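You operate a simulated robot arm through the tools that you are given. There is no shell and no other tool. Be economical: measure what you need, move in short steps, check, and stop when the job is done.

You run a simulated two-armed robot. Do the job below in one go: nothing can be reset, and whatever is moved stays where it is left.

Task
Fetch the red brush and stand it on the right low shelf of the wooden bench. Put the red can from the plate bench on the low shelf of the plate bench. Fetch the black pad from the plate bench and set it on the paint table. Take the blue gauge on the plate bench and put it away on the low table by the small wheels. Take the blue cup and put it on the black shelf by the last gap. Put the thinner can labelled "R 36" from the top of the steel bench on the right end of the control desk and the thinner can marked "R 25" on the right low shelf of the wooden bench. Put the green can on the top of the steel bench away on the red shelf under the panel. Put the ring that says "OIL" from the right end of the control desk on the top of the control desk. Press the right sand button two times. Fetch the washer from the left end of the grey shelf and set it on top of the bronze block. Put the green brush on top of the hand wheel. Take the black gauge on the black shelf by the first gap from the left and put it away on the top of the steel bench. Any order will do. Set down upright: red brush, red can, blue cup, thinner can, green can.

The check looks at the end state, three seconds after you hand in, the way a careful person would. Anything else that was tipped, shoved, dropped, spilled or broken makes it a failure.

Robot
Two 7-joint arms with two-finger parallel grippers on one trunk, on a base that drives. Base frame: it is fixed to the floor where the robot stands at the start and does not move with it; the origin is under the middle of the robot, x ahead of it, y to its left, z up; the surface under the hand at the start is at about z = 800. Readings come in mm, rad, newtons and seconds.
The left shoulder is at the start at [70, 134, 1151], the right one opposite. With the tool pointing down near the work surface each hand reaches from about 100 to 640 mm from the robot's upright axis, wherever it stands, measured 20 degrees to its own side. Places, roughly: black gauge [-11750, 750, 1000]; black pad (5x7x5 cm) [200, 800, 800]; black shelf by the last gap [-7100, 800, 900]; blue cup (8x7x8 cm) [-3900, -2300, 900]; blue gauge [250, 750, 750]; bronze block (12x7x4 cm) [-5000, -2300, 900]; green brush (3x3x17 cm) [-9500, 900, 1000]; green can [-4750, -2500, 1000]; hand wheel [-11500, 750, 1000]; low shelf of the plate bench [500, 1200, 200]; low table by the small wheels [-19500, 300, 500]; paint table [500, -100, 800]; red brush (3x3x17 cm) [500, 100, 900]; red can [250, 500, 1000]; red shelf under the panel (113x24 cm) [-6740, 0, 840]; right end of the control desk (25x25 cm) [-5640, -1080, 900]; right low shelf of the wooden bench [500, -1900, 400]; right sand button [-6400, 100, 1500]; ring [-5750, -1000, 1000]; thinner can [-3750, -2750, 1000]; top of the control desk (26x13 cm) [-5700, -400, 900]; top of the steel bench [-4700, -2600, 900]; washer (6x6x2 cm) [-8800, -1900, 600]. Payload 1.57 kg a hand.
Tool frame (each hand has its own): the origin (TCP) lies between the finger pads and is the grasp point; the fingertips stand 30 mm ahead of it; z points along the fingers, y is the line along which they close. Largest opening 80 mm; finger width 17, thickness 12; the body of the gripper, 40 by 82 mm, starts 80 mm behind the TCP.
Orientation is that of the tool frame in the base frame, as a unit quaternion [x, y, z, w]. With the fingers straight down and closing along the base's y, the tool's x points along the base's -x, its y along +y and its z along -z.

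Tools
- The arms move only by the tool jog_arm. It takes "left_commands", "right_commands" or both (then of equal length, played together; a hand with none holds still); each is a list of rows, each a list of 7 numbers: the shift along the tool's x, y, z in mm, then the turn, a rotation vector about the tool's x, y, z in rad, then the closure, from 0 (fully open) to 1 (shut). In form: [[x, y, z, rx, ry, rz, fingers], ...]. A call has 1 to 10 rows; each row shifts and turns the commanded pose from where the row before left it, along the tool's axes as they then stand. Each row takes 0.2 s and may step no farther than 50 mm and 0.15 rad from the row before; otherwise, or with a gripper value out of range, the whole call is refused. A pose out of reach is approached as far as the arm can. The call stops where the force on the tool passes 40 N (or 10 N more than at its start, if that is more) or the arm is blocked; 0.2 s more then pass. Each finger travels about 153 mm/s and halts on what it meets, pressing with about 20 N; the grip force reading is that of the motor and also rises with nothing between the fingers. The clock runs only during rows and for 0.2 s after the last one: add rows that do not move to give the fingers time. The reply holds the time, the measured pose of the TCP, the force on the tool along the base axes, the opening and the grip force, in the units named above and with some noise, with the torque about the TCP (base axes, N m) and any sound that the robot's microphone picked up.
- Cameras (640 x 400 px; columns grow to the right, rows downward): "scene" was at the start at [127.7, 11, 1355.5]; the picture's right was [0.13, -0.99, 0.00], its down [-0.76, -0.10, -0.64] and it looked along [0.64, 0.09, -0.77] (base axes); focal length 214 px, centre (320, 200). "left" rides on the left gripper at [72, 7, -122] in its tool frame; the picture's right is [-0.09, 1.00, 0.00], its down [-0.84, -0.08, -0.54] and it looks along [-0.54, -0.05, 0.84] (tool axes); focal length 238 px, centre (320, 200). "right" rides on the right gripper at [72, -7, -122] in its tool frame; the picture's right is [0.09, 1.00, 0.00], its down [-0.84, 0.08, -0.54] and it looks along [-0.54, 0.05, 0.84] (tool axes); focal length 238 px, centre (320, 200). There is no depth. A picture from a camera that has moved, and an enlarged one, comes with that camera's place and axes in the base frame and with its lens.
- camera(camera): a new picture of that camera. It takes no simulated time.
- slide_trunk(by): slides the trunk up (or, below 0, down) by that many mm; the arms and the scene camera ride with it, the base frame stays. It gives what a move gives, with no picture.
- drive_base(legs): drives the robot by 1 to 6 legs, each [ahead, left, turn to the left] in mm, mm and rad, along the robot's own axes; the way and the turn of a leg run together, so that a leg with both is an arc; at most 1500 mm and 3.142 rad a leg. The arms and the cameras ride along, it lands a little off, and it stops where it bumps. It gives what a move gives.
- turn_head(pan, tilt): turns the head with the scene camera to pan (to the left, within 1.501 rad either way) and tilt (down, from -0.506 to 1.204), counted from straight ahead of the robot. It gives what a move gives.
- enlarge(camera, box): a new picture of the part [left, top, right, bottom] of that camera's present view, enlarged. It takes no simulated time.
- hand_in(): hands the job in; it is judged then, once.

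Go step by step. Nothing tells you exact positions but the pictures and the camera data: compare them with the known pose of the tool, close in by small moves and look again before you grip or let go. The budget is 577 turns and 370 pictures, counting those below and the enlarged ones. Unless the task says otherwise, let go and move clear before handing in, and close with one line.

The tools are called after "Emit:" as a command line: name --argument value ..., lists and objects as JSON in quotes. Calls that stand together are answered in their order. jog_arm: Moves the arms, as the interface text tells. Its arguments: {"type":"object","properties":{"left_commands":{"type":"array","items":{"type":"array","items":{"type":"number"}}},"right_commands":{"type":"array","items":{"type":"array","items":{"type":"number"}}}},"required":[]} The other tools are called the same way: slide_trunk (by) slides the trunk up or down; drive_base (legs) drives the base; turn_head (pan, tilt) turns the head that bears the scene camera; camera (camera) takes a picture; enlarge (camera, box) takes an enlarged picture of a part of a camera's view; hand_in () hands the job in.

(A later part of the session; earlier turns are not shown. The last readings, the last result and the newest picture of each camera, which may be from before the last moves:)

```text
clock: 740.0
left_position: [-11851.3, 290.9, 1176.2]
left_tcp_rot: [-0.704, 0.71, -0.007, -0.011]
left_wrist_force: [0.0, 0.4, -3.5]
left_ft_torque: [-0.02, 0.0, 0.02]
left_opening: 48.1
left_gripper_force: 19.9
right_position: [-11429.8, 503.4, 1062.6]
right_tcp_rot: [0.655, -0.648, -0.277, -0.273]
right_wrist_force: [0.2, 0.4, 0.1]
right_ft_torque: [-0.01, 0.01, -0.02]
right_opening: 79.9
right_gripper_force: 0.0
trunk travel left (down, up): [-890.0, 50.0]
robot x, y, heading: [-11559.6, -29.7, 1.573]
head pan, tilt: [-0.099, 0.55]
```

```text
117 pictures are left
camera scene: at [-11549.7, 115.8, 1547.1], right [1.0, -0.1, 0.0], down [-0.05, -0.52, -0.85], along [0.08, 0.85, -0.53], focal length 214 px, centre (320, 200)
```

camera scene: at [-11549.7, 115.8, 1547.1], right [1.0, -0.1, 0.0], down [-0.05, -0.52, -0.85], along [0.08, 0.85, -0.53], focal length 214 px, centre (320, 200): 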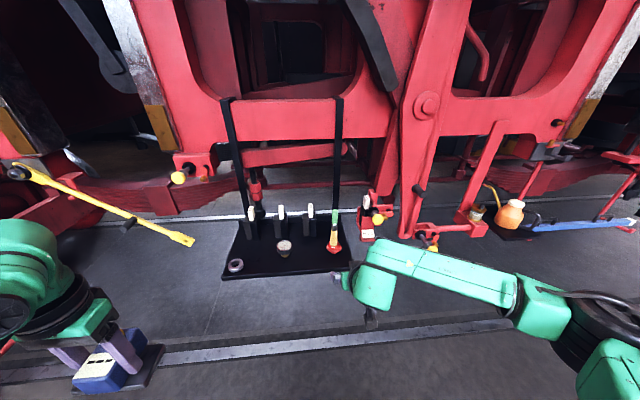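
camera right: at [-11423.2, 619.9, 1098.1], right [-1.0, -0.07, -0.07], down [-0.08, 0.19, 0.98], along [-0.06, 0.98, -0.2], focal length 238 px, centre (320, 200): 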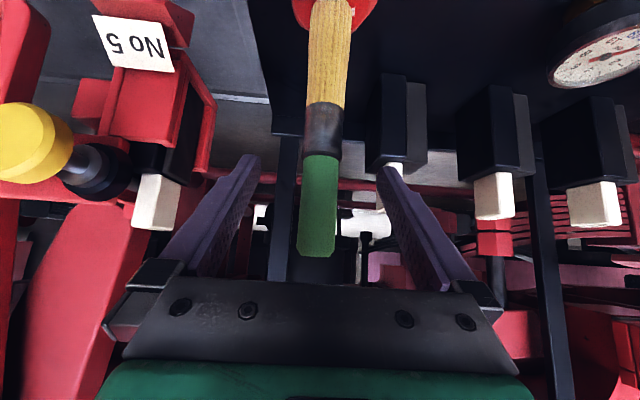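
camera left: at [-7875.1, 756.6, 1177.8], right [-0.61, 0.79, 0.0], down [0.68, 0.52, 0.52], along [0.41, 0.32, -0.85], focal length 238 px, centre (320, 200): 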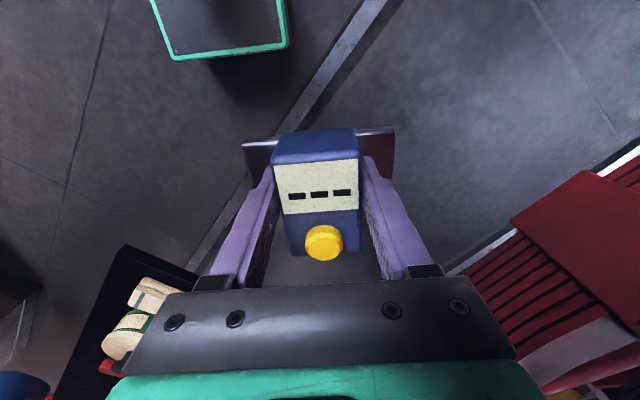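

Brush stands on the wheel. Now take the black gauge (dial) at about (−11632, 756) with the right hand.

Emit:
drive_base --legs '[[0, 202, 0], [140, 0, 0]]'

Emit:
camera --camera "right"

Emit:
enlarge --camera "scene" --box '[250, 180, 430, 320]'

```text
clock: 742.6
left_position: [-12053.9, 426.2, 1176.6]
left_tcp_rot: [-0.702, 0.712, -0.006, -0.009]
left_wrist_force: [-0.9, 0.0, -3.0]
left_ft_torque: [-0.01, -0.04, 0.01]
left_opening: 47.9
left_gripper_force: 20.0
right_position: [-11631.2, 638.6, 1064.6]
right_tcp_rot: [0.653, -0.648, -0.277, -0.276]
right_wrist_force: [-0.4, -0.5, 0.1]
right_ft_torque: [0.02, 0.03, 0.0]
right_opening: 79.9
right_gripper_force: 0.0
trunk travel left (down, up): [-890.0, 50.0]
robot x, y, heading: [-11763.0, 112.1, 1.571]
head pan, tilt: [-0.099, 0.55]
```

```text
116 pictures are left
camera right: at [-11621.9, 499.4, 1099.5], right [-1.0, -0.07, -0.07], down [-0.08, 0.19, 0.98], along [-0.06, 0.98, -0.2], focal length 238 px, centre (320, 200)
```

right: 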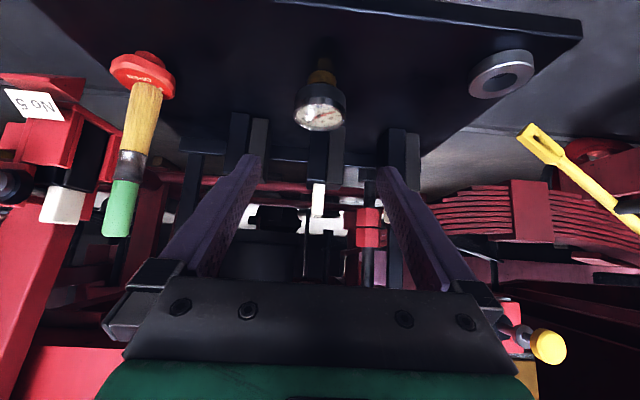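

```text
2.86 times, centred on (340, 250) of scene
camera zoom: at [-11751.4, 247.6, 1547.9], right [1.0, -0.1, 0.0], down [-0.05, -0.52, -0.85], along [0.08, 0.85, -0.52], focal length 613 px, centre (263, 57)
```

zoom: 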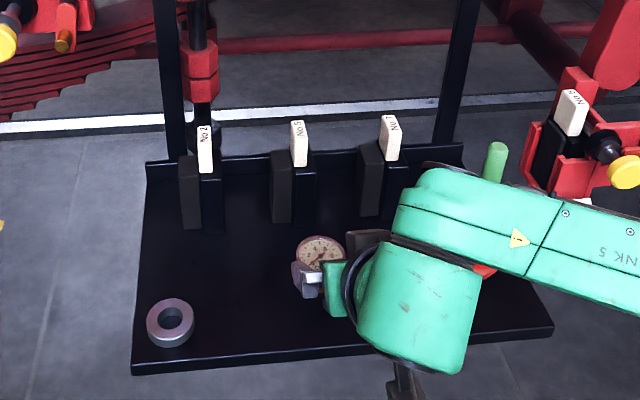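

Emit:
jog_arm --right_commands '[[4, 0, 40, 0, 0, 0, 0], [4, 0, 40, 0, 0, 0, 0], [4, 0, 30, 0, 0, 0, 0]]'

Emit:
camera --camera "right"

```text
clock: 743.4
left_position: [-12054.3, 429.2, 1176.1]
left_tcp_rot: [-0.703, 0.711, -0.007, -0.01]
left_wrist_force: [0.0, 0.2, -2.8]
left_ft_torque: [0.0, -0.03, 0.01]
left_opening: 48.1
left_gripper_force: 20.0
right_position: [-11631.9, 711.0, 977.8]
right_tcp_rot: [0.654, -0.649, -0.276, -0.274]
right_wrist_force: [0.3, 0.3, -0.7]
right_ft_torque: [0.0, -0.03, -0.01]
right_opening: 79.8
right_gripper_force: 0.0
trunk travel left (down, up): [-890.0, 50.0]
robot x, y, heading: [-11760.7, 113.6, 1.575]
head pan, tilt: [-0.099, 0.55]
```

```text
114 pictures are left
camera right: at [-11622.2, 573.1, 1011.8], right [-1.0, -0.07, -0.07], down [-0.08, 0.19, 0.98], along [-0.06, 0.98, -0.2], focal length 238 px, centre (320, 200)
```

right: 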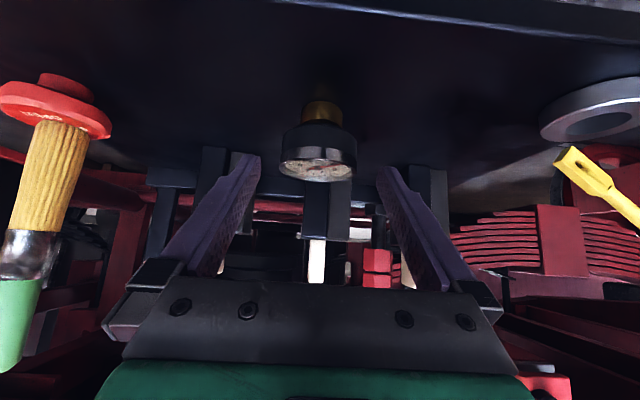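

Emit:
jog_arm --right_commands '[[0, 0, 28, 0, 0, 0, 0], [0, 0, 27, 0, 0, 0, 0], [0, 0, 0, 0, 0, 0, 0.2], [0, 0, 0, 0, 0, 0, 1], [0, 0, 0, 0, 0, 0, 1]]'

Emit:
camera --camera "right"

```text
clock: 744.6
left_position: [-12052.6, 427.7, 1176.1]
left_tcp_rot: [-0.702, 0.712, -0.007, -0.011]
left_wrist_force: [-0.3, -0.7, -2.7]
left_ft_torque: [-0.01, 0.0, 0.0]
left_opening: 47.9
left_gripper_force: 20.1
right_position: [-11632.6, 749.5, 939.1]
right_tcp_rot: [0.655, -0.648, -0.277, -0.273]
right_wrist_force: [-0.5, 0.2, 0.1]
right_ft_torque: [-0.01, 0.0, 0.06]
right_opening: 59.2
right_gripper_force: 19.9
trunk travel left (down, up): [-890.0, 50.0]
robot x, y, heading: [-11761.2, 108.4, 1.574]
head pan, tilt: [-0.099, 0.55]
```

```text
113 pictures are left
camera right: at [-11622.7, 612.1, 972.8], right [-1.0, -0.07, -0.07], down [-0.08, 0.19, 0.98], along [-0.06, 0.98, -0.2], focal length 238 px, centre (320, 200)
```

right: 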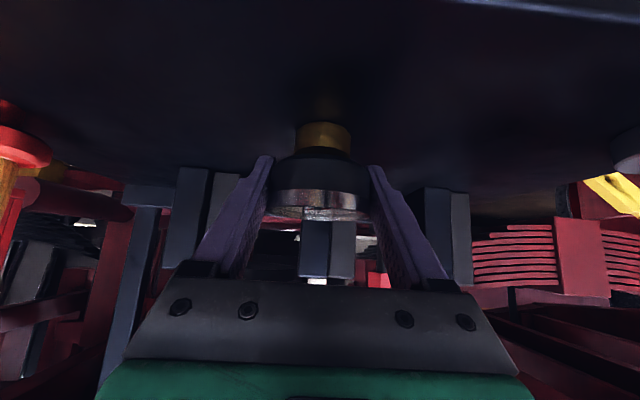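

Emit:
jog_arm --right_commands '[[-14, 0, -14, 0, 0, 0, 1], [-25, 0, -24, 0, 0, 0, 1], [-25, 0, -24, 0, 0, 0, 1], [0, 0, -20, 0, 0, 0, 1]]'

Emit:
drive_base --legs '[[-350, 0, 0]]'

Emit:
camera --camera "right"

Emit:
camera --camera "scene"

```text
clock: 745.6
left_position: [-12052.0, 427.1, 1176.1]
left_tcp_rot: [-0.703, 0.711, -0.006, -0.01]
left_wrist_force: [0.0, -0.1, -4.0]
left_ft_torque: [0.01, -0.03, 0.0]
left_opening: 48.2
left_gripper_force: 19.8
right_position: [-11630.1, 736.2, 1043.5]
right_tcp_rot: [0.654, -0.648, -0.277, -0.274]
right_wrist_force: [-0.3, 1.0, -1.7]
right_ft_torque: [-0.01, 0.01, 0.02]
right_opening: 58.7
right_gripper_force: 19.8
trunk travel left (down, up): [-890.0, 50.0]
robot x, y, heading: [-11760.2, 111.5, 1.57]
head pan, tilt: [-0.099, 0.55]
```

```text
clock: 747.8
left_position: [-12050.5, 82.6, 1176.0]
left_tcp_rot: [-0.702, 0.712, -0.008, -0.011]
left_wrist_force: [0.0, 0.0, -4.4]
left_ft_torque: [-0.04, 0.0, 0.01]
left_opening: 48.0
left_gripper_force: 20.0
right_position: [-11630.2, 390.4, 1041.1]
right_tcp_rot: [0.653, -0.65, -0.275, -0.274]
right_wrist_force: [-0.5, 0.9, -1.7]
right_ft_torque: [-0.01, 0.0, 0.01]
right_opening: 58.7
right_gripper_force: 19.8
trunk travel left (down, up): [-890.0, 50.0]
robot x, y, heading: [-11760.5, -238.3, 1.568]
head pan, tilt: [-0.099, 0.55]
```

```text
112 pictures are left
camera right: at [-11620.7, 251.5, 1076.1], right [-1.0, -0.07, -0.07], down [-0.08, 0.2, 0.98], along [-0.06, 0.98, -0.2], focal length 238 px, centre (320, 200)
```

right: 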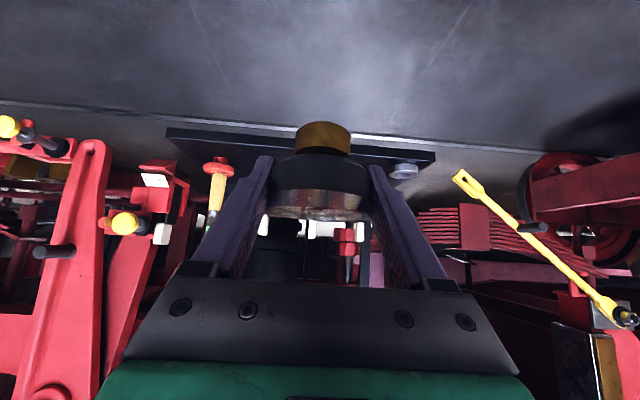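

```text
111 pictures are left
camera scene: at [-11749.5, -93.7, 1547.2], right [0.99, -0.1, 0.0], down [-0.05, -0.52, -0.85], along [0.09, 0.85, -0.53], focal length 214 px, centre (320, 200)
```

scene: 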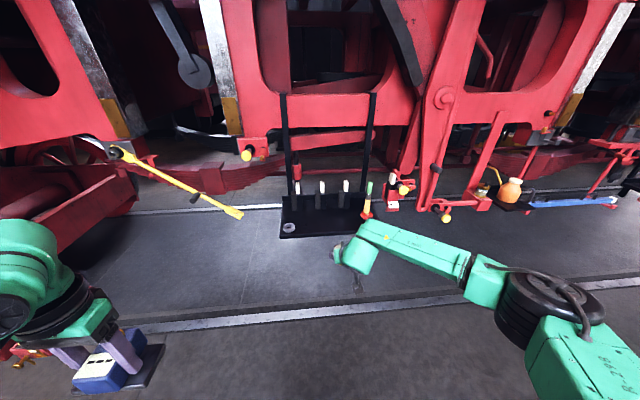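

Black gauge in the right hand. Look west for the way to the low table.

Emit:
drive_base --legs '[[-300, 0, 0], [0, 0, 1.57]]'

Emit:
turn_head --pan -0.1 --tilt 0.2

Emit:
camera --camera "scene"

```text
clock: 753.7
left_position: [-12072.9, -834.7, 1177.0]
left_tcp_rot: [1.0, -0.001, 0.013, 0.003]
left_wrist_force: [-0.6, -0.4, -4.2]
left_ft_torque: [0.0, 0.0, 0.02]
left_opening: 48.0
left_gripper_force: 19.7
right_position: [-12385.1, -416.2, 1042.7]
right_tcp_rot: [0.921, 0.008, -0.389, 0.004]
right_wrist_force: [0.8, 0.4, -1.7]
right_ft_torque: [0.01, -0.03, 0.03]
right_opening: 59.0
right_gripper_force: 19.6
trunk travel left (down, up): [-890.0, 50.0]
robot x, y, heading: [-11762.9, -537.4, -3.129]
head pan, tilt: [-0.099, 0.55]
```

```text
clock: 754.6
left_position: [-12072.6, -834.5, 1176.5]
left_tcp_rot: [1.0, -0.001, 0.012, 0.003]
left_wrist_force: [-0.8, 0.3, -3.6]
left_ft_torque: [0.01, -0.01, -0.01]
left_opening: 47.8
left_gripper_force: 20.5
right_position: [-12385.8, -415.4, 1042.0]
right_tcp_rot: [0.921, 0.009, -0.389, 0.004]
right_wrist_force: [-0.3, -0.9, -1.8]
right_ft_torque: [0.03, -0.02, 0.03]
right_opening: 59.0
right_gripper_force: 20.1
trunk travel left (down, up): [-890.0, 50.0]
robot x, y, heading: [-11757.0, -532.5, -3.13]
head pan, tilt: [-0.099, 0.201]
```

```text
110 pictures are left
camera scene: at [-11901.4, -530.5, 1579.7], right [0.09, 1.0, 0.0], down [0.2, -0.02, -0.98], along [-0.98, 0.09, -0.2], focal length 214 px, centre (320, 200)
```

scene: 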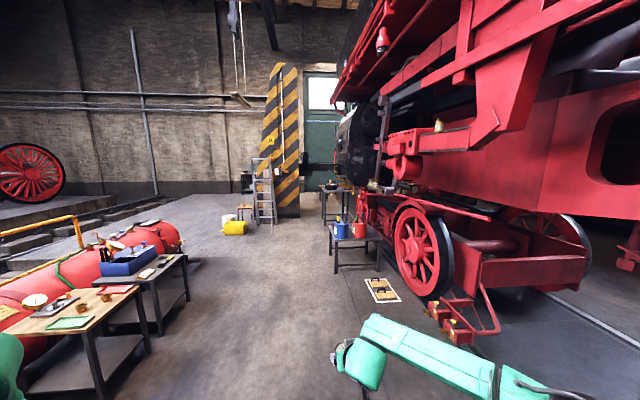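

Emit:
drive_base --legs '[[1400, 0, -0.01], [1400, 0, 0], [1400, 0, 0], [1400, 0, 0]]'

Emit:
camera --camera "scene"

```text
clock: 779.1
left_position: [-17267.0, -852.3, 1174.8]
left_tcp_rot: [0.999, -0.01, 0.031, 0.006]
left_wrist_force: [4.4, 4.4, -1.1]
left_ft_torque: [-0.18, 0.19, 0.13]
left_opening: 47.9
left_gripper_force: 19.6
right_position: [-17580.8, -428.6, 1042.6]
right_tcp_rot: [0.921, -0.002, -0.389, -0.001]
right_wrist_force: [0.2, -1.3, -1.9]
right_ft_torque: [0.01, 0.01, 0.04]
right_opening: 58.9
right_gripper_force: 20.2
trunk travel left (down, up): [-890.0, 50.0]
robot x, y, heading: [-16958.7, -563.6, 3.135]
head pan, tilt: [-0.099, 0.201]
stopped in leg 4: the force on the tool passed its limit at 121 N (the readings are from after the stop); the commanded pose is now the measured one
```

```text
109 pictures are left
camera scene: at [-17097.9, -551.9, 1580.0], right [0.11, 0.99, 0.0], down [0.2, -0.02, -0.98], along [-0.97, 0.11, -0.2], focal length 214 px, centre (320, 200)
```

scene: 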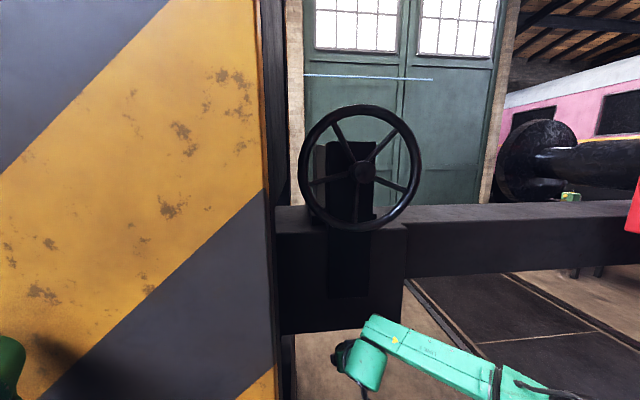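

The left hand bumped the striped column. Back off and look around.

Emit:
drive_base --legs '[[-700, 0, 0]]'

Emit:
camera --camera "scene"

Emit:
camera --camera "left"

```text
clock: 783.0
left_position: [-16562.8, -860.5, 1172.8]
left_tcp_rot: [0.999, -0.012, 0.03, 0.006]
left_wrist_force: [0.2, -0.4, -3.1]
left_ft_torque: [0.0, 0.04, -0.02]
left_opening: 47.8
left_gripper_force: 19.4
right_position: [-16874.5, -434.4, 1041.2]
right_tcp_rot: [0.922, -0.002, -0.388, -0.001]
right_wrist_force: [-0.1, 0.5, -2.4]
right_ft_torque: [0.02, 0.01, 0.03]
right_opening: 58.9
right_gripper_force: 20.0
trunk travel left (down, up): [-890.0, 50.0]
robot x, y, heading: [-16249.2, -572.7, 3.135]
head pan, tilt: [-0.099, 0.201]
```

```text
108 pictures are left
camera scene: at [-16393.4, -560.1, 1579.6], right [0.11, 0.99, 0.0], down [0.2, -0.02, -0.98], along [-0.97, 0.11, -0.2], focal length 214 px, centre (320, 200)
```

scene: 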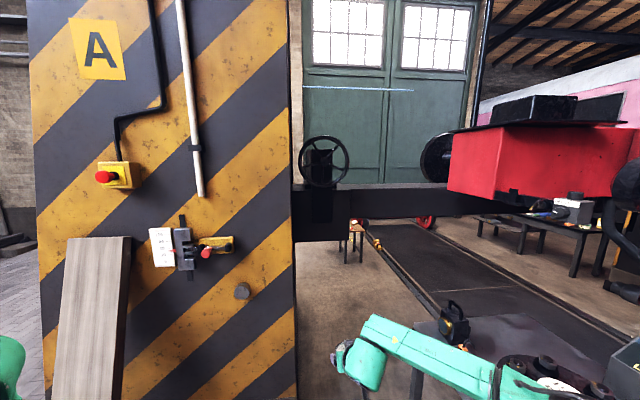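

```text
107 pictures are left
camera left: at [-16497.0, -867.4, 1299.9], right [-0.11, -0.99, 0.0], down [-0.87, 0.1, 0.49], along [-0.49, 0.05, -0.87], focal length 238 px, centre (320, 200)
```

left: 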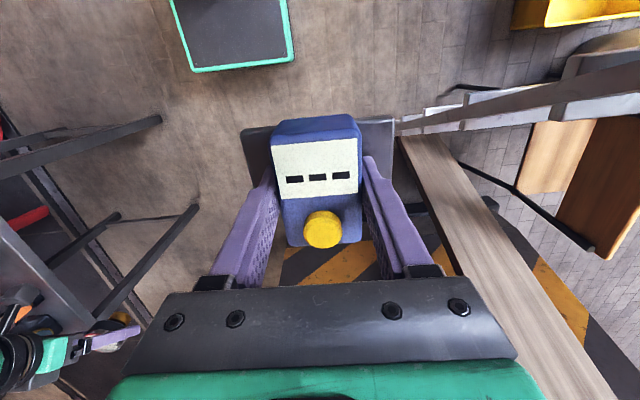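

Emit:
enlarge --camera "scene" --box '[330, 190, 480, 290]'

```text
4.00 times, centred on (405, 240) of scene
camera zoom: at [-16393.4, -560.1, 1579.6], right [0.11, 0.99, 0.0], down [0.2, -0.02, -0.98], along [-0.97, 0.11, -0.2], focal length 858 px, centre (-20, 40)
```

zoom: 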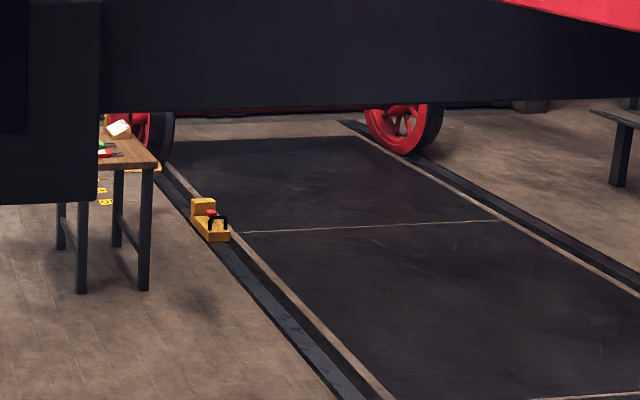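

The low table is beyond the beam at about (−19340, 340). I'll go around the column on the south side: back up, strafe south, then west.

Emit:
drive_base --legs '[[-300, 0, 0.006], [0, 1150, 0], [0, 1150, 0]]'

Emit:
turn_head --pan -0.2 --tilt 0.3

Emit:
camera --camera "scene"

```text
clock: 787.3
left_position: [-16267.6, -1216.9, 1176.1]
left_tcp_rot: [0.999, -0.012, 0.03, 0.008]
left_wrist_force: [0.7, 0.8, -4.3]
left_ft_torque: [-0.01, -0.03, 0.03]
left_opening: 47.8
left_gripper_force: 20.1
right_position: [-16579.2, -791.8, 1040.4]
right_tcp_rot: [0.922, -0.004, -0.388, 0.001]
right_wrist_force: [0.3, 0.9, -1.4]
right_ft_torque: [-0.08, -0.03, 0.05]
right_opening: 58.8
right_gripper_force: 19.7
trunk travel left (down, up): [-890.0, 50.0]
robot x, y, heading: [-15954.4, -938.6, 3.132]
head pan, tilt: [-0.099, 0.201]
stopped in leg 2: the robot was blocked; the commanded pose is now the measured one
```

```text
clock: 787.9
left_position: [-16267.6, -1223.8, 1174.4]
left_tcp_rot: [0.999, -0.013, 0.031, 0.005]
left_wrist_force: [-0.8, 0.0, -3.7]
left_ft_torque: [0.0, 0.02, -0.02]
left_opening: 48.0
left_gripper_force: 19.9
right_position: [-16579.3, -798.7, 1043.1]
right_tcp_rot: [0.921, -0.004, -0.389, -0.002]
right_wrist_force: [0.1, 0.1, -2.6]
right_ft_torque: [-0.02, 0.0, 0.0]
right_opening: 58.9
right_gripper_force: 19.8
trunk travel left (down, up): [-890.0, 50.0]
robot x, y, heading: [-15956.0, -939.8, 3.131]
head pan, tilt: [-0.201, 0.3]
```

```text
105 pictures are left
camera scene: at [-16096.7, -915.4, 1570.5], right [0.21, 0.98, 0.0], down [0.29, -0.06, -0.95], along [-0.93, 0.2, -0.3], focal length 214 px, centre (320, 200)
```

scene: 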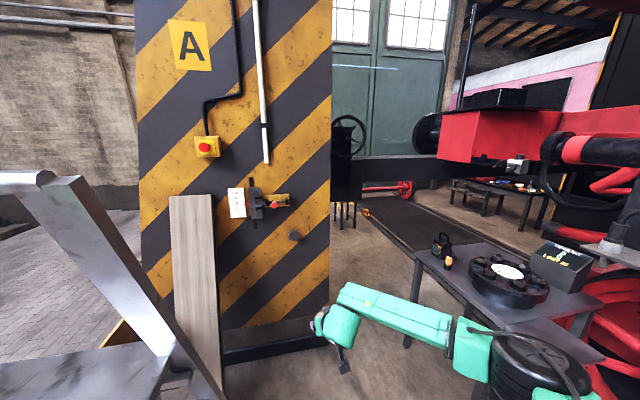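

Blocked by the stepladder on the left. Back away north and check it.

Emit:
drive_base --legs '[[0, -250, 0], [-500, 0, 0]]'

Emit:
turn_head --pan 0.5 --tilt 0.35

Emit:
camera --camera "scene"

```text
clock: 792.3
left_position: [-15753.1, -985.2, 1173.1]
left_tcp_rot: [0.999, -0.008, 0.031, 0.004]
left_wrist_force: [-0.2, -0.5, -3.0]
left_ft_torque: [0.02, -0.02, 0.0]
left_opening: 47.9
left_gripper_force: 20.7
right_position: [-16067.0, -561.9, 1040.7]
right_tcp_rot: [0.922, -0.001, -0.387, -0.002]
right_wrist_force: [0.7, -0.5, -2.1]
right_ft_torque: [0.0, 0.02, -0.01]
right_opening: 59.1
right_gripper_force: 19.7
trunk travel left (down, up): [-890.0, 50.0]
robot x, y, heading: [-15438.9, -693.5, 3.138]
head pan, tilt: [-0.201, 0.3]
```

```text
clock: 793.4
left_position: [-15751.1, -985.6, 1174.0]
left_tcp_rot: [0.999, -0.009, 0.031, 0.004]
left_wrist_force: [1.0, 0.2, -2.9]
left_ft_torque: [0.01, -0.01, -0.02]
left_opening: 47.9
left_gripper_force: 20.0
right_position: [-16066.1, -563.5, 1042.4]
right_tcp_rot: [0.922, 0.0, -0.388, -0.001]
right_wrist_force: [0.4, 0.1, -2.2]
right_ft_torque: [0.0, 0.0, 0.01]
right_opening: 58.9
right_gripper_force: 19.8
trunk travel left (down, up): [-890.0, 50.0]
robot x, y, heading: [-15442.4, -691.1, 3.137]
head pan, tilt: [0.499, 0.351]
```

```text
104 pictures are left
camera scene: at [-15572.9, -739.4, 1565.7], right [-0.48, 0.88, 0.0], down [0.3, 0.16, -0.94], along [-0.83, -0.45, -0.34], focal length 214 px, centre (320, 200)
```

scene: 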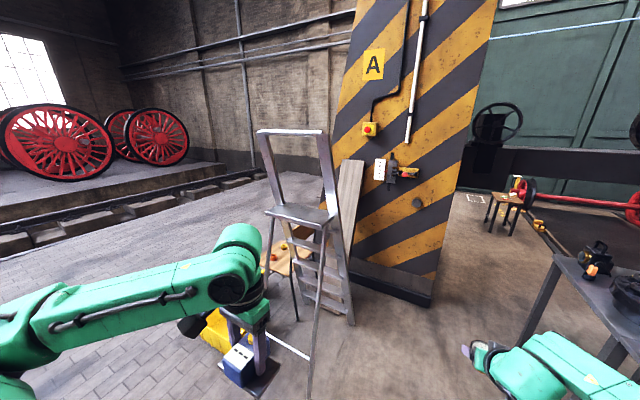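

The ladder stands. Take a wide path: south along x≈−15440, then west well south of the column.

Emit:
drive_base --legs '[[0, 1100, 0], [0, 1100, 0]]'

Emit:
turn_head --pan -0.2 --tilt 0.3

Emit:
camera --camera "scene"

```text
clock: 804.2
left_position: [-15779.1, -3167.7, 1174.5]
left_tcp_rot: [0.999, -0.025, 0.031, 0.005]
left_wrist_force: [0.1, -0.1, -3.9]
left_ft_torque: [0.03, -0.01, 0.0]
left_opening: 48.0
left_gripper_force: 20.0
right_position: [-16079.1, -2734.5, 1042.0]
right_tcp_rot: [0.921, -0.014, -0.389, -0.006]
right_wrist_force: [-0.1, 0.6, -2.0]
right_ft_torque: [-0.01, 0.0, -0.04]
right_opening: 58.9
right_gripper_force: 20.0
trunk travel left (down, up): [-890.0, 50.0]
robot x, y, heading: [-15456.8, -2888.0, 3.108]
head pan, tilt: [0.499, 0.351]
```

```text
clock: 805.3
left_position: [-15777.5, -3169.3, 1173.5]
left_tcp_rot: [0.999, -0.024, 0.03, 0.005]
left_wrist_force: [0.6, 0.6, -3.7]
left_ft_torque: [-0.02, 0.04, -0.04]
left_opening: 47.8
left_gripper_force: 20.4
right_position: [-16078.5, -2735.8, 1043.4]
right_tcp_rot: [0.922, -0.014, -0.388, -0.007]
right_wrist_force: [0.5, -0.5, -1.9]
right_ft_torque: [-0.01, -0.02, -0.02]
right_opening: 58.9
right_gripper_force: 19.3
trunk travel left (down, up): [-890.0, 50.0]
robot x, y, heading: [-15457.8, -2887.1, 3.105]
head pan, tilt: [-0.201, 0.3]
```

```text
103 pictures are left
camera scene: at [-15599.0, -2864.9, 1570.5], right [0.23, 0.97, 0.0], down [0.29, -0.07, -0.95], along [-0.93, 0.22, -0.3], focal length 214 px, centre (320, 200)
```

scene: 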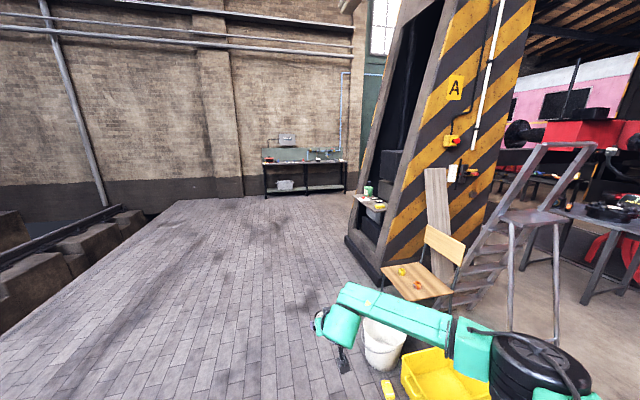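

Emit:
drive_base --legs '[[0, 0, 0.036], [1450, 0, 0], [1450, 0, 0], [0, 0, -1.57]]'

Emit:
turn_head --pan 0 --tilt 0.3

Emit:
camera --camera "scene"

```text
clock: 823.8
left_position: [-18714.3, -2582.2, 1174.4]
left_tcp_rot: [0.709, -0.704, 0.019, 0.025]
left_wrist_force: [-0.5, 0.2, -3.8]
left_ft_torque: [0.0, 0.02, -0.04]
left_opening: 48.0
left_gripper_force: 19.9
right_position: [-18298.0, -2257.5, 1042.3]
right_tcp_rot: [0.659, -0.644, -0.276, -0.272]
right_wrist_force: [-0.6, 0.8, -1.5]
right_ft_torque: [0.0, -0.01, -0.01]
right_opening: 58.7
right_gripper_force: 19.8
trunk travel left (down, up): [-890.0, 50.0]
robot x, y, heading: [-18414.9, -2884.6, 1.594]
head pan, tilt: [-0.201, 0.3]
```

```text
clock: 824.5
left_position: [-18713.3, -2581.6, 1174.5]
left_tcp_rot: [0.709, -0.704, 0.019, 0.025]
left_wrist_force: [-0.3, -0.3, -2.8]
left_ft_torque: [-0.01, -0.01, -0.01]
left_opening: 47.8
left_gripper_force: 20.3
right_position: [-18298.0, -2257.0, 1041.8]
right_tcp_rot: [0.66, -0.643, -0.278, -0.272]
right_wrist_force: [0.2, 0.4, -1.8]
right_ft_torque: [-0.01, -0.01, -0.02]
right_opening: 59.0
right_gripper_force: 19.7
trunk travel left (down, up): [-890.0, 50.0]
robot x, y, heading: [-18418.9, -2879.5, 1.593]
head pan, tilt: [0.0, 0.3]
```

```text
102 pictures are left
camera scene: at [-18418.6, -2739.4, 1570.5], right [1.0, 0.02, 0.0], down [0.01, -0.3, -0.95], along [-0.02, 0.95, -0.3], focal length 214 px, centre (320, 200)
```

scene: 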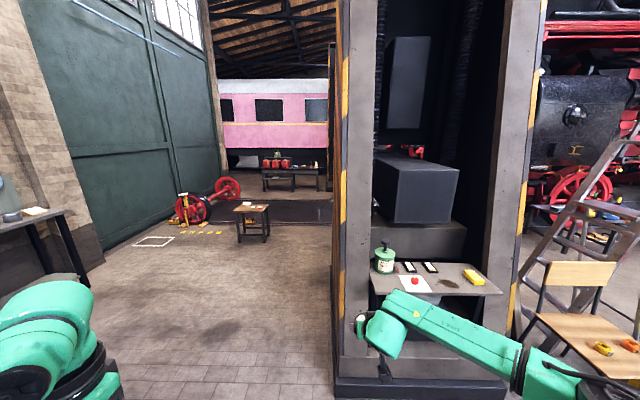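

Emit:
drive_base --legs '[[0, 780, -0.02], [1200, 0, 0], [1150, 0, 0]]'

Emit:
turn_head --pan 0.3 --tilt 0.6

Emit:
camera --camera "scene"

```text
clock: 839.9
left_position: [-19504.5, -209.0, 1173.6]
left_tcp_rot: [-0.703, 0.711, -0.018, -0.024]
left_wrist_force: [-0.2, 0.9, -4.0]
left_ft_torque: [0.02, -0.02, -0.04]
left_opening: 48.1
left_gripper_force: 19.6
right_position: [-19081.7, 107.3, 1042.0]
right_tcp_rot: [0.653, -0.651, -0.274, -0.274]
right_wrist_force: [-0.1, -0.4, -1.5]
right_ft_torque: [0.0, 0.01, 0.0]
right_opening: 58.8
right_gripper_force: 20.1
trunk travel left (down, up): [-890.0, 50.0]
robot x, y, heading: [-19211.4, -519.4, 1.57]
head pan, tilt: [0.0, 0.3]
```

```text
clock: 840.7
left_position: [-19504.9, -207.9, 1174.2]
left_tcp_rot: [-0.702, 0.711, -0.019, -0.025]
left_wrist_force: [-0.5, 0.3, -3.3]
left_ft_torque: [0.02, -0.01, -0.01]
left_opening: 48.0
left_gripper_force: 19.6
right_position: [-19081.7, 108.4, 1042.0]
right_tcp_rot: [0.652, -0.651, -0.274, -0.275]
right_wrist_force: [-0.5, 0.3, -2.1]
right_ft_torque: [-0.03, 0.02, 0.0]
right_opening: 58.8
right_gripper_force: 20.4
trunk travel left (down, up): [-890.0, 50.0]
robot x, y, heading: [-19211.4, -517.1, 1.573]
head pan, tilt: [0.3, 0.6]
```

```text
101 pictures are left
camera scene: at [-19238.2, -380.7, 1543.0], right [0.96, 0.3, 0.0], down [0.17, -0.54, -0.82], along [-0.24, 0.79, -0.57], focal length 214 px, centre (320, 200)
```

scene: 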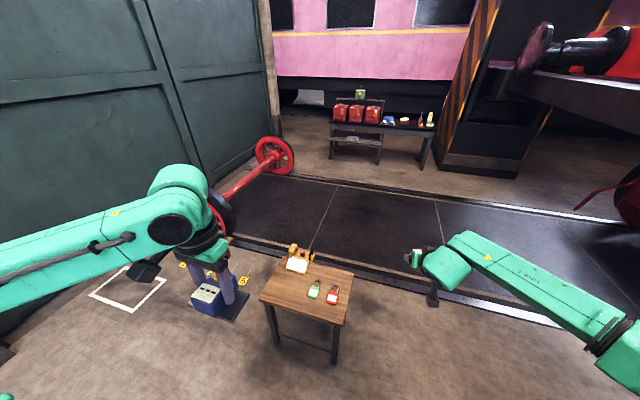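

The low table matches. Free front-left spot ≈ (−19610, 215). Retract the right hand, lower the trunk, and approach with the left.

Emit:
jog_arm --right_commands '[[29, 0, -30, 0, 0, 0, 1], [29, 0, -30, 0, 0, 0, 1], [29, 0, -30, 0, 0, 0, 1], [29, 0, -30, 0, 0, 0, 1], [29, 0, -30, 0, 0, 0, 1]]'

Emit:
drive_base --legs '[[0, 100, 0]]'

Emit:
slide_trunk --by -400

Emit:
slide_trunk --by -160

Emit:
drive_base --legs '[[250, 0, 0]]'

Emit:
camera --camera "scene"

Emit:
camera --camera "left"

```text
clock: 841.9
left_position: [-19504.1, -209.9, 1174.3]
left_tcp_rot: [-0.703, 0.711, -0.018, -0.024]
left_wrist_force: [0.2, -0.3, -4.1]
left_ft_torque: [0.02, -0.03, -0.02]
left_opening: 47.8
left_gripper_force: 19.9
right_position: [-19081.9, -103.1, 1043.0]
right_tcp_rot: [0.652, -0.65, -0.277, -0.276]
right_wrist_force: [-0.3, -1.0, -1.7]
right_ft_torque: [0.02, -0.01, 0.01]
right_opening: 58.8
right_gripper_force: 19.8
trunk travel left (down, up): [-890.0, 50.0]
robot x, y, heading: [-19215.8, -519.0, 1.565]
head pan, tilt: [0.3, 0.6]
```

```text
clock: 843.1
left_position: [-19596.7, -208.5, 1175.4]
left_tcp_rot: [-0.702, 0.711, -0.017, -0.026]
left_wrist_force: [1.2, 1.0, -3.2]
left_ft_torque: [0.0, 0.01, 0.02]
left_opening: 48.0
left_gripper_force: 20.3
right_position: [-19175.5, -100.3, 1041.3]
right_tcp_rot: [0.652, -0.651, -0.276, -0.274]
right_wrist_force: [1.3, -0.1, -2.2]
right_ft_torque: [-0.02, 0.0, 0.01]
right_opening: 58.9
right_gripper_force: 20.1
trunk travel left (down, up): [-890.0, 50.0]
robot x, y, heading: [-19311.0, -512.4, 1.57]
head pan, tilt: [0.3, 0.6]
```

```text
clock: 846.9
left_position: [-19601.7, -207.4, 773.7]
left_tcp_rot: [-0.701, 0.712, -0.018, -0.025]
left_wrist_force: [0.1, -0.1, -4.7]
left_ft_torque: [0.03, 0.01, 0.01]
left_opening: 47.9
left_gripper_force: 20.2
right_position: [-19179.7, -101.0, 641.8]
right_tcp_rot: [0.652, -0.65, -0.274, -0.276]
right_wrist_force: [-0.7, 0.9, -1.0]
right_ft_torque: [-0.02, -0.01, 0.02]
right_opening: 58.9
right_gripper_force: 20.4
trunk travel left (down, up): [-490.0, 450.0]
robot x, y, heading: [-19306.8, -515.2, 1.565]
head pan, tilt: [0.3, 0.6]
```

```text
clock: 848.7
left_position: [-19601.6, -208.7, 613.7]
left_tcp_rot: [-0.702, 0.712, -0.019, -0.024]
left_wrist_force: [-0.3, 0.0, -3.2]
left_ft_torque: [-0.02, -0.01, 0.04]
left_opening: 47.9
left_gripper_force: 20.9
right_position: [-19179.6, -101.1, 481.6]
right_tcp_rot: [0.653, -0.65, -0.274, -0.275]
right_wrist_force: [0.2, -0.4, -2.2]
right_ft_torque: [0.0, 0.01, 0.0]
right_opening: 58.8
right_gripper_force: 20.2
trunk travel left (down, up): [-330.0, 610.0]
robot x, y, heading: [-19311.8, -516.7, 1.574]
head pan, tilt: [0.3, 0.6]
```

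```text
clock: 850.6
left_position: [-19601.8, 44.3, 613.4]
left_tcp_rot: [-0.702, 0.711, -0.019, -0.025]
left_wrist_force: [-0.5, -0.1, -3.6]
left_ft_torque: [-0.01, 0.01, 0.0]
left_opening: 47.9
left_gripper_force: 19.8
right_position: [-19179.6, 151.8, 482.2]
right_tcp_rot: [0.653, -0.65, -0.275, -0.275]
right_wrist_force: [1.0, 0.0, -2.2]
right_ft_torque: [-0.05, 0.0, 0.0]
right_opening: 58.9
right_gripper_force: 20.2
trunk travel left (down, up): [-330.0, 610.0]
robot x, y, heading: [-19310.0, -265.5, 1.574]
head pan, tilt: [0.3, 0.6]
```

```text
100 pictures are left
camera scene: at [-19336.4, -128.8, 982.9], right [0.95, 0.3, 0.0], down [0.17, -0.54, -0.82], along [-0.24, 0.79, -0.57], focal length 214 px, centre (320, 200)
```

scene: 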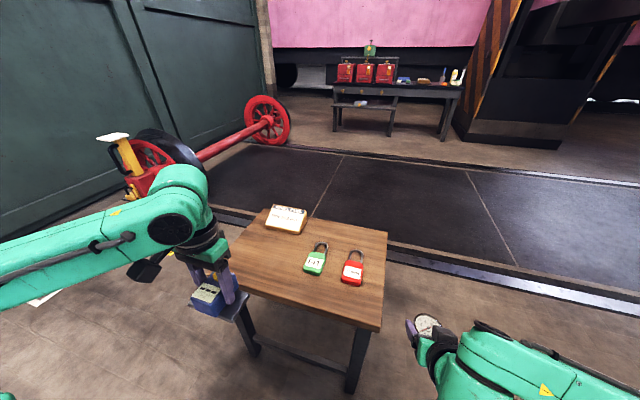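

```text
99 pictures are left
camera left: at [-19607.3, -21.4, 739.8], right [-0.99, 0.1, 0.0], down [0.09, 0.87, 0.49], along [0.05, 0.49, -0.87], focal length 238 px, centre (320, 200)
```

left: 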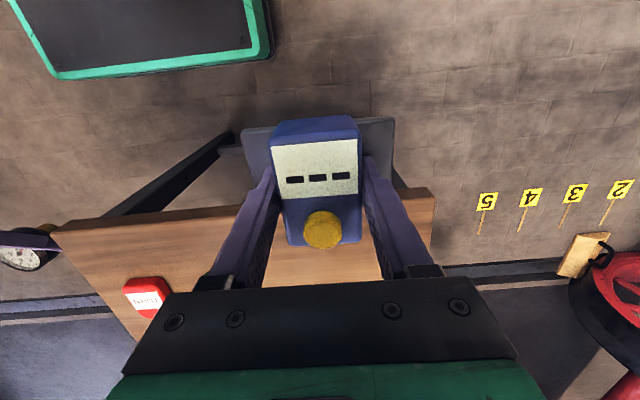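

Emit:
jog_arm --left_commands '[[-42, 0, 0, 0.009, -0.062, -0.013, 1], [-42, 0, 0, 0, 0, 0, 1], [-42, 0, 0, 0, 0, 0, 1], [-42, 0, 0, 0, 0, 0, 1]]'

Emit:
camera --camera "left"

Emit:
camera --camera "scene"

```text
clock: 851.6
left_position: [-19599.2, 210.8, 610.0]
left_tcp_rot: [0.707, -0.707, -0.001, 0.0]
left_wrist_force: [-0.6, 0.3, -4.2]
left_ft_torque: [0.0, -0.03, 0.04]
left_opening: 48.0
left_gripper_force: 19.5
right_position: [-19179.7, 152.7, 481.8]
right_tcp_rot: [0.653, -0.65, -0.275, -0.275]
right_wrist_force: [0.1, -0.2, -2.1]
right_ft_torque: [-0.02, -0.02, -0.01]
right_opening: 58.8
right_gripper_force: 19.9
trunk travel left (down, up): [-330.0, 610.0]
robot x, y, heading: [-19310.6, -264.0, 1.574]
head pan, tilt: [0.3, 0.6]
```

```text
98 pictures are left
camera left: at [-19604.7, 138.6, 733.5], right [-1.0, 0.09, 0.0], down [0.08, 0.84, 0.54], along [0.05, 0.54, -0.84], focal length 238 px, centre (320, 200)
```

left: 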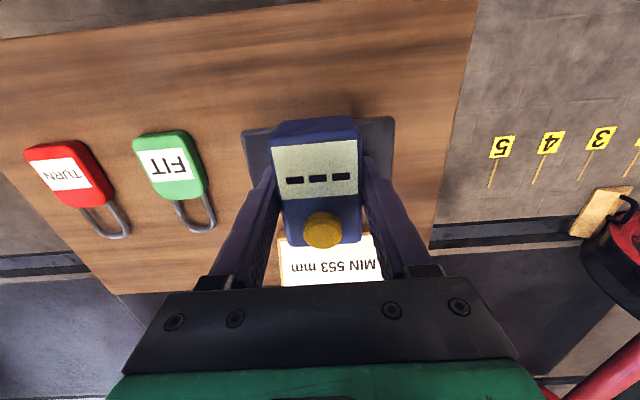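

```text
97 pictures are left
camera scene: at [-19336.2, -128.5, 982.9], right [0.95, 0.3, 0.0], down [0.17, -0.54, -0.82], along [-0.24, 0.79, -0.57], focal length 214 px, centre (320, 200)
```

scene: 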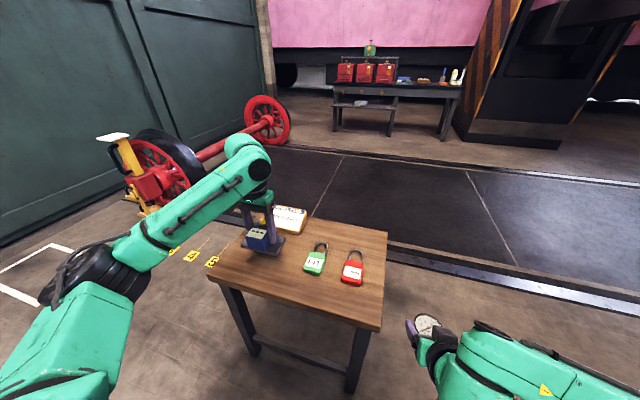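

Emit:
jog_arm --left_commands '[[0, 0, 40, 0, 0, 0, 1], [0, 0, 10, 0, 0, 0, 1], [0, 0, 3, 0, 0, 0, 1]]'

Emit:
jog_arm --left_commands '[[0, 0, 3, 0, 0, 0, 1], [0, 0, 2, 0, 0, 0, 1], [0, 0, 2, 0, 0, 0, 1]]'

```text
clock: 852.4
left_position: [-19601.7, 213.3, 568.2]
left_tcp_rot: [0.707, -0.707, -0.009, -0.009]
left_wrist_force: [-1.2, -3.3, 20.6]
left_ft_torque: [-0.66, -0.61, -0.32]
left_opening: 48.1
left_gripper_force: 20.2
right_position: [-19178.8, 149.5, 482.8]
right_tcp_rot: [0.652, -0.65, -0.276, -0.275]
right_wrist_force: [0.4, 0.3, -1.5]
right_ft_torque: [0.01, -0.03, 0.0]
right_opening: 58.9
right_gripper_force: 19.5
trunk travel left (down, up): [-330.0, 610.0]
robot x, y, heading: [-19311.8, -264.0, 1.57]
head pan, tilt: [0.3, 0.6]
stopped in row 3 (left hand): the force on the tool passed its limit at 44 N (the readings are from after the stop); the commanded pose is now the measured one
```

```text
clock: 852.9
left_position: [-19602.5, 214.7, 568.0]
left_tcp_rot: [0.708, -0.706, -0.013, -0.012]
left_wrist_force: [1.1, -4.6, 21.9]
left_ft_torque: [-0.75, -0.32, -0.16]
left_opening: 47.8
left_gripper_force: 20.0
right_position: [-19178.8, 150.0, 482.5]
right_tcp_rot: [0.652, -0.65, -0.276, -0.275]
right_wrist_force: [-0.7, -0.1, -1.4]
right_ft_torque: [0.0, -0.04, -0.01]
right_opening: 59.0
right_gripper_force: 20.3
trunk travel left (down, up): [-330.0, 610.0]
robot x, y, heading: [-19311.7, -265.6, 1.573]
head pan, tilt: [0.3, 0.6]
stopped in row 2 (left hand): the force on the tool passed its limit at 43 N (the readings are from after the stop); the commanded pose is now the measured one
```

Emit:
jog_arm --left_commands '[[0, 0, -2, 0, -0.02, 0, 1], [0, 0, 0, 0, 0, 0, 1]]'

Emit:
camera --camera "left"

Emit:
enlarge --camera "scene" --box '[210, 190, 330, 290]'

```text
clock: 853.5
left_position: [-19601.6, 213.0, 569.7]
left_tcp_rot: [0.708, -0.705, -0.019, -0.017]
left_wrist_force: [1.4, -8.0, 21.7]
left_ft_torque: [-0.89, -0.39, 0.03]
left_opening: 48.1
left_gripper_force: 19.7
right_position: [-19180.1, 150.3, 483.9]
right_tcp_rot: [0.652, -0.65, -0.276, -0.276]
right_wrist_force: [0.0, -0.6, -1.9]
right_ft_torque: [0.0, -0.03, 0.04]
right_opening: 58.7
right_gripper_force: 20.3
trunk travel left (down, up): [-330.0, 610.0]
robot x, y, heading: [-19313.2, -262.3, 1.574]
head pan, tilt: [0.3, 0.6]
```

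```text
96 pictures are left
camera left: at [-19606.7, 134.5, 687.1], right [-1.0, 0.09, 0.01], down [0.08, 0.81, 0.58], along [0.05, 0.58, -0.81], focal length 238 px, centre (320, 200)
```

left: 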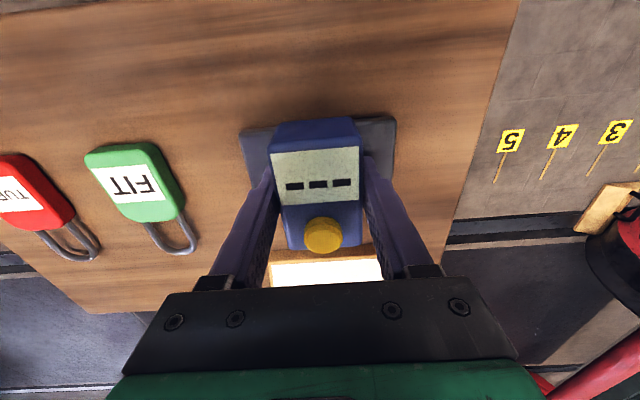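

```text
4.00 times, centred on (270, 240) of scene
camera zoom: at [-19334.4, -133.0, 983.7], right [0.95, 0.3, 0.0], down [0.17, -0.54, -0.83], along [-0.25, 0.79, -0.56], focal length 858 px, centre (520, 40)
```

zoom: 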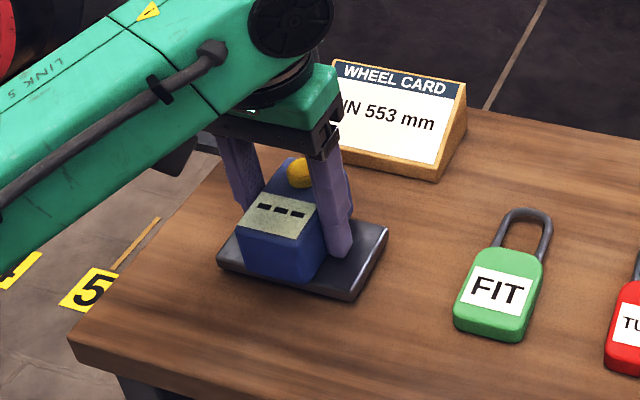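

Emit:
jog_arm --left_commands '[[0, 0, -3, 0, 0.02, 0, 1], [0, 0, 0, 0, 0, 0, 0.6], [0, 0, 0, 0, 0, 0, 0.2], [0, 0, 0, 0, 0, 0, 0], [0, 0, -40, 0, 0, 0, 0], [0, 0, -45, 0, 0, 0, 0], [0, 0, -45, 0, 0, 0, 0]]'

Emit:
camera --camera "left"

```text
clock: 855.0
left_position: [-19602.3, 213.7, 700.3]
left_tcp_rot: [0.708, -0.706, -0.008, -0.008]
left_wrist_force: [-0.7, 0.5, 0.0]
left_ft_torque: [0.0, 0.02, 0.0]
left_opening: 80.1
left_gripper_force: 0.0
right_position: [-19179.4, 151.7, 482.1]
right_tcp_rot: [0.653, -0.65, -0.275, -0.274]
right_wrist_force: [0.6, 0.9, -1.8]
right_ft_torque: [0.02, 0.0, -0.01]
right_opening: 59.1
right_gripper_force: 20.0
trunk travel left (down, up): [-330.0, 610.0]
robot x, y, heading: [-19311.0, -264.9, 1.572]
head pan, tilt: [0.3, 0.6]
```

```text
94 pictures are left
camera left: at [-19607.7, 137.8, 820.6], right [-1.0, 0.09, 0.0], down [0.07, 0.82, 0.56], along [0.05, 0.56, -0.83], focal length 238 px, centre (320, 200)
```

left: 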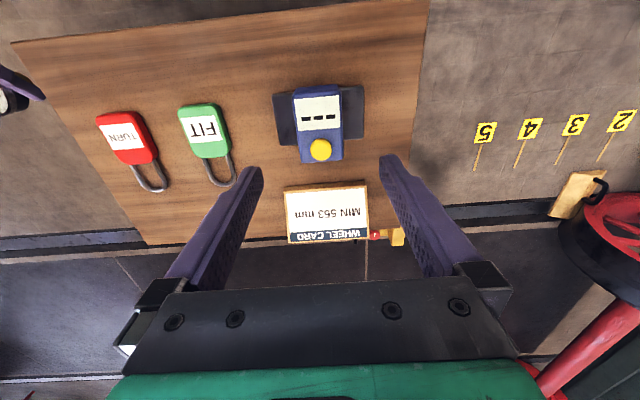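

Blue gauge is placed. Retreat, raise the trunk, and retrace the path east.

Emit:
jog_arm --left_commands '[[45, 0, 0, 0, 0, 0, 0], [45, 0, 0, 0, 0, 0, 0], [45, 0, 0, 0, 0.016, 0, 0]]'

Emit:
drive_base --legs '[[-400, 0, 0]]'

Emit:
slide_trunk --by 400

Emit:
slide_trunk --by 100

Emit:
drive_base --legs '[[-1100, 0, 0], [-1120, 0, 0], [0, 0, -1.57], [1300, 0, 0], [1300, 0, 0], [1200, 0, 0]]'

Emit:
turn_head --pan 0 --tilt 0.3

Emit:
camera --camera "scene"

```text
clock: 855.9
left_position: [-19601.3, 75.5, 697.9]
left_tcp_rot: [0.708, -0.706, -0.003, -0.004]
left_wrist_force: [0.1, 0.2, 0.7]
left_ft_torque: [-0.03, -0.03, -0.02]
left_opening: 80.0
left_gripper_force: 0.0
right_position: [-19179.8, 152.3, 481.9]
right_tcp_rot: [0.654, -0.65, -0.274, -0.274]
right_wrist_force: [-0.6, 0.0, -1.4]
right_ft_torque: [-0.02, -0.04, -0.01]
right_opening: 58.6
right_gripper_force: 20.1
trunk travel left (down, up): [-330.0, 610.0]
robot x, y, heading: [-19310.8, -262.8, 1.577]
head pan, tilt: [0.3, 0.6]
```

```text
clock: 858.3
left_position: [-19602.3, -320.1, 697.8]
left_tcp_rot: [0.708, -0.707, -0.003, -0.003]
left_wrist_force: [0.5, 0.0, -0.2]
left_ft_torque: [0.01, -0.01, 0.06]
left_opening: 79.9
left_gripper_force: 0.0
right_position: [-19179.3, -245.9, 482.7]
right_tcp_rot: [0.652, -0.651, -0.274, -0.276]
right_wrist_force: [0.2, -0.2, -2.0]
right_ft_torque: [-0.01, -0.01, 0.0]
right_opening: 59.0
right_gripper_force: 20.0
trunk travel left (down, up): [-330.0, 610.0]
robot x, y, heading: [-19311.0, -659.9, 1.569]
head pan, tilt: [0.3, 0.6]
```

```text
clock: 862.2
left_position: [-19602.7, -320.5, 1098.1]
left_tcp_rot: [0.708, -0.706, -0.002, -0.004]
left_wrist_force: [0.3, -0.4, 0.5]
left_ft_torque: [-0.02, 0.04, 0.04]
left_opening: 80.2
left_gripper_force: 0.1
right_position: [-19178.8, -246.6, 880.9]
right_tcp_rot: [0.652, -0.651, -0.274, -0.275]
right_wrist_force: [0.1, -0.2, -1.1]
right_ft_torque: [0.02, 0.0, 0.01]
right_opening: 59.1
right_gripper_force: 20.1
trunk travel left (down, up): [-730.0, 210.0]
robot x, y, heading: [-19309.7, -663.7, 1.566]
head pan, tilt: [0.3, 0.6]
```

```text
clock: 863.5
left_position: [-19603.1, -319.4, 1198.8]
left_tcp_rot: [0.709, -0.706, -0.003, -0.004]
left_wrist_force: [0.5, -0.3, 0.2]
left_ft_torque: [0.0, -0.03, -0.02]
left_opening: 80.1
left_gripper_force: 0.1
right_position: [-19178.8, -245.9, 981.2]
right_tcp_rot: [0.652, -0.651, -0.274, -0.275]
right_wrist_force: [-0.1, 0.3, -3.3]
right_ft_torque: [-0.02, 0.01, 0.0]
right_opening: 59.0
right_gripper_force: 20.1
trunk travel left (down, up): [-830.0, 110.0]
robot x, y, heading: [-19308.4, -660.8, 1.571]
head pan, tilt: [0.3, 0.6]
```

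```text
clock: 895.8
left_position: [-15202.4, -2888.5, 1197.2]
left_tcp_rot: [0.045, 0.999, 0.0, 0.003]
left_wrist_force: [-0.1, 0.5, -0.1]
left_ft_torque: [0.0, 0.05, -0.03]
left_opening: 79.9
left_gripper_force: 0.1
right_position: [-15169.2, -3317.7, 980.4]
right_tcp_rot: [0.042, 0.921, -0.018, 0.386]
right_wrist_force: [-0.5, 0.2, -1.5]
right_ft_torque: [0.02, 0.02, 0.0]
right_opening: 58.9
right_gripper_force: 20.2
trunk travel left (down, up): [-830.0, 110.0]
robot x, y, heading: [-15573.2, -3151.2, -0.092]
head pan, tilt: [0.3, 0.6]
stopped in leg 6: the robot was blocked; the commanded pose is now the measured one
```

```text
clock: 896.6
left_position: [-15204.4, -2889.3, 1197.7]
left_tcp_rot: [0.045, 0.999, 0.0, 0.005]
left_wrist_force: [-0.3, 0.0, -0.1]
left_ft_torque: [0.0, 0.02, 0.04]
left_opening: 79.7
left_gripper_force: 0.0
right_position: [-15170.0, -3316.4, 982.0]
right_tcp_rot: [0.04, 0.92, -0.017, 0.389]
right_wrist_force: [-0.9, -0.1, -2.1]
right_ft_torque: [-0.03, 0.0, -0.01]
right_opening: 59.2
right_gripper_force: 20.3
trunk travel left (down, up): [-830.0, 110.0]
robot x, y, heading: [-15577.2, -3148.0, -0.095]
head pan, tilt: [0.0, 0.3]
```

```text
93 pictures are left
camera scene: at [-15428.8, -3159.9, 1510.4], right [-0.09, -1.0, 0.0], down [-0.3, 0.03, -0.95], along [0.95, -0.09, -0.3], focal length 214 px, centre (320, 200)
```

scene: 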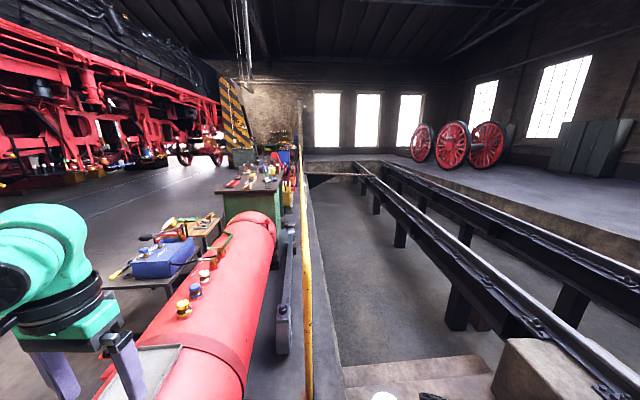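

Drifted toward the pit railing and got blocked. Back off, straighten and go north to the main aisle.

Emit:
drive_base --legs '[[-60, 60, 0.095], [0, 1250, 0], [0, 1150, 0]]'

Emit:
camera --camera "scene"

```text
clock: 909.0
left_position: [-15295.3, -410.0, 1197.9]
left_tcp_rot: [0.001, 1.0, 0.0, 0.004]
left_wrist_force: [-0.3, -0.5, 0.4]
left_ft_torque: [0.02, -0.04, -0.01]
left_opening: 79.9
left_gripper_force: 0.1
right_position: [-15222.0, -832.9, 981.9]
right_tcp_rot: [0.0, 0.921, -0.001, 0.389]
right_wrist_force: [0.4, -0.2, -1.9]
right_ft_torque: [0.01, 0.02, 0.0]
right_opening: 58.9
right_gripper_force: 20.3
trunk travel left (down, up): [-830.0, 110.0]
robot x, y, heading: [-15638.0, -699.3, -0.001]
head pan, tilt: [0.0, 0.3]
```

```text
92 pictures are left
camera scene: at [-15493.9, -701.1, 1510.5], right [0.0, -1.0, 0.0], down [-0.3, 0.0, -0.96], along [0.96, 0.0, -0.3], focal length 214 px, centre (320, 200)
```

scene: 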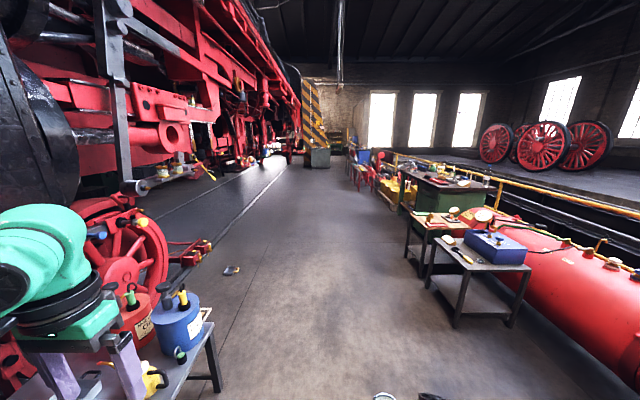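

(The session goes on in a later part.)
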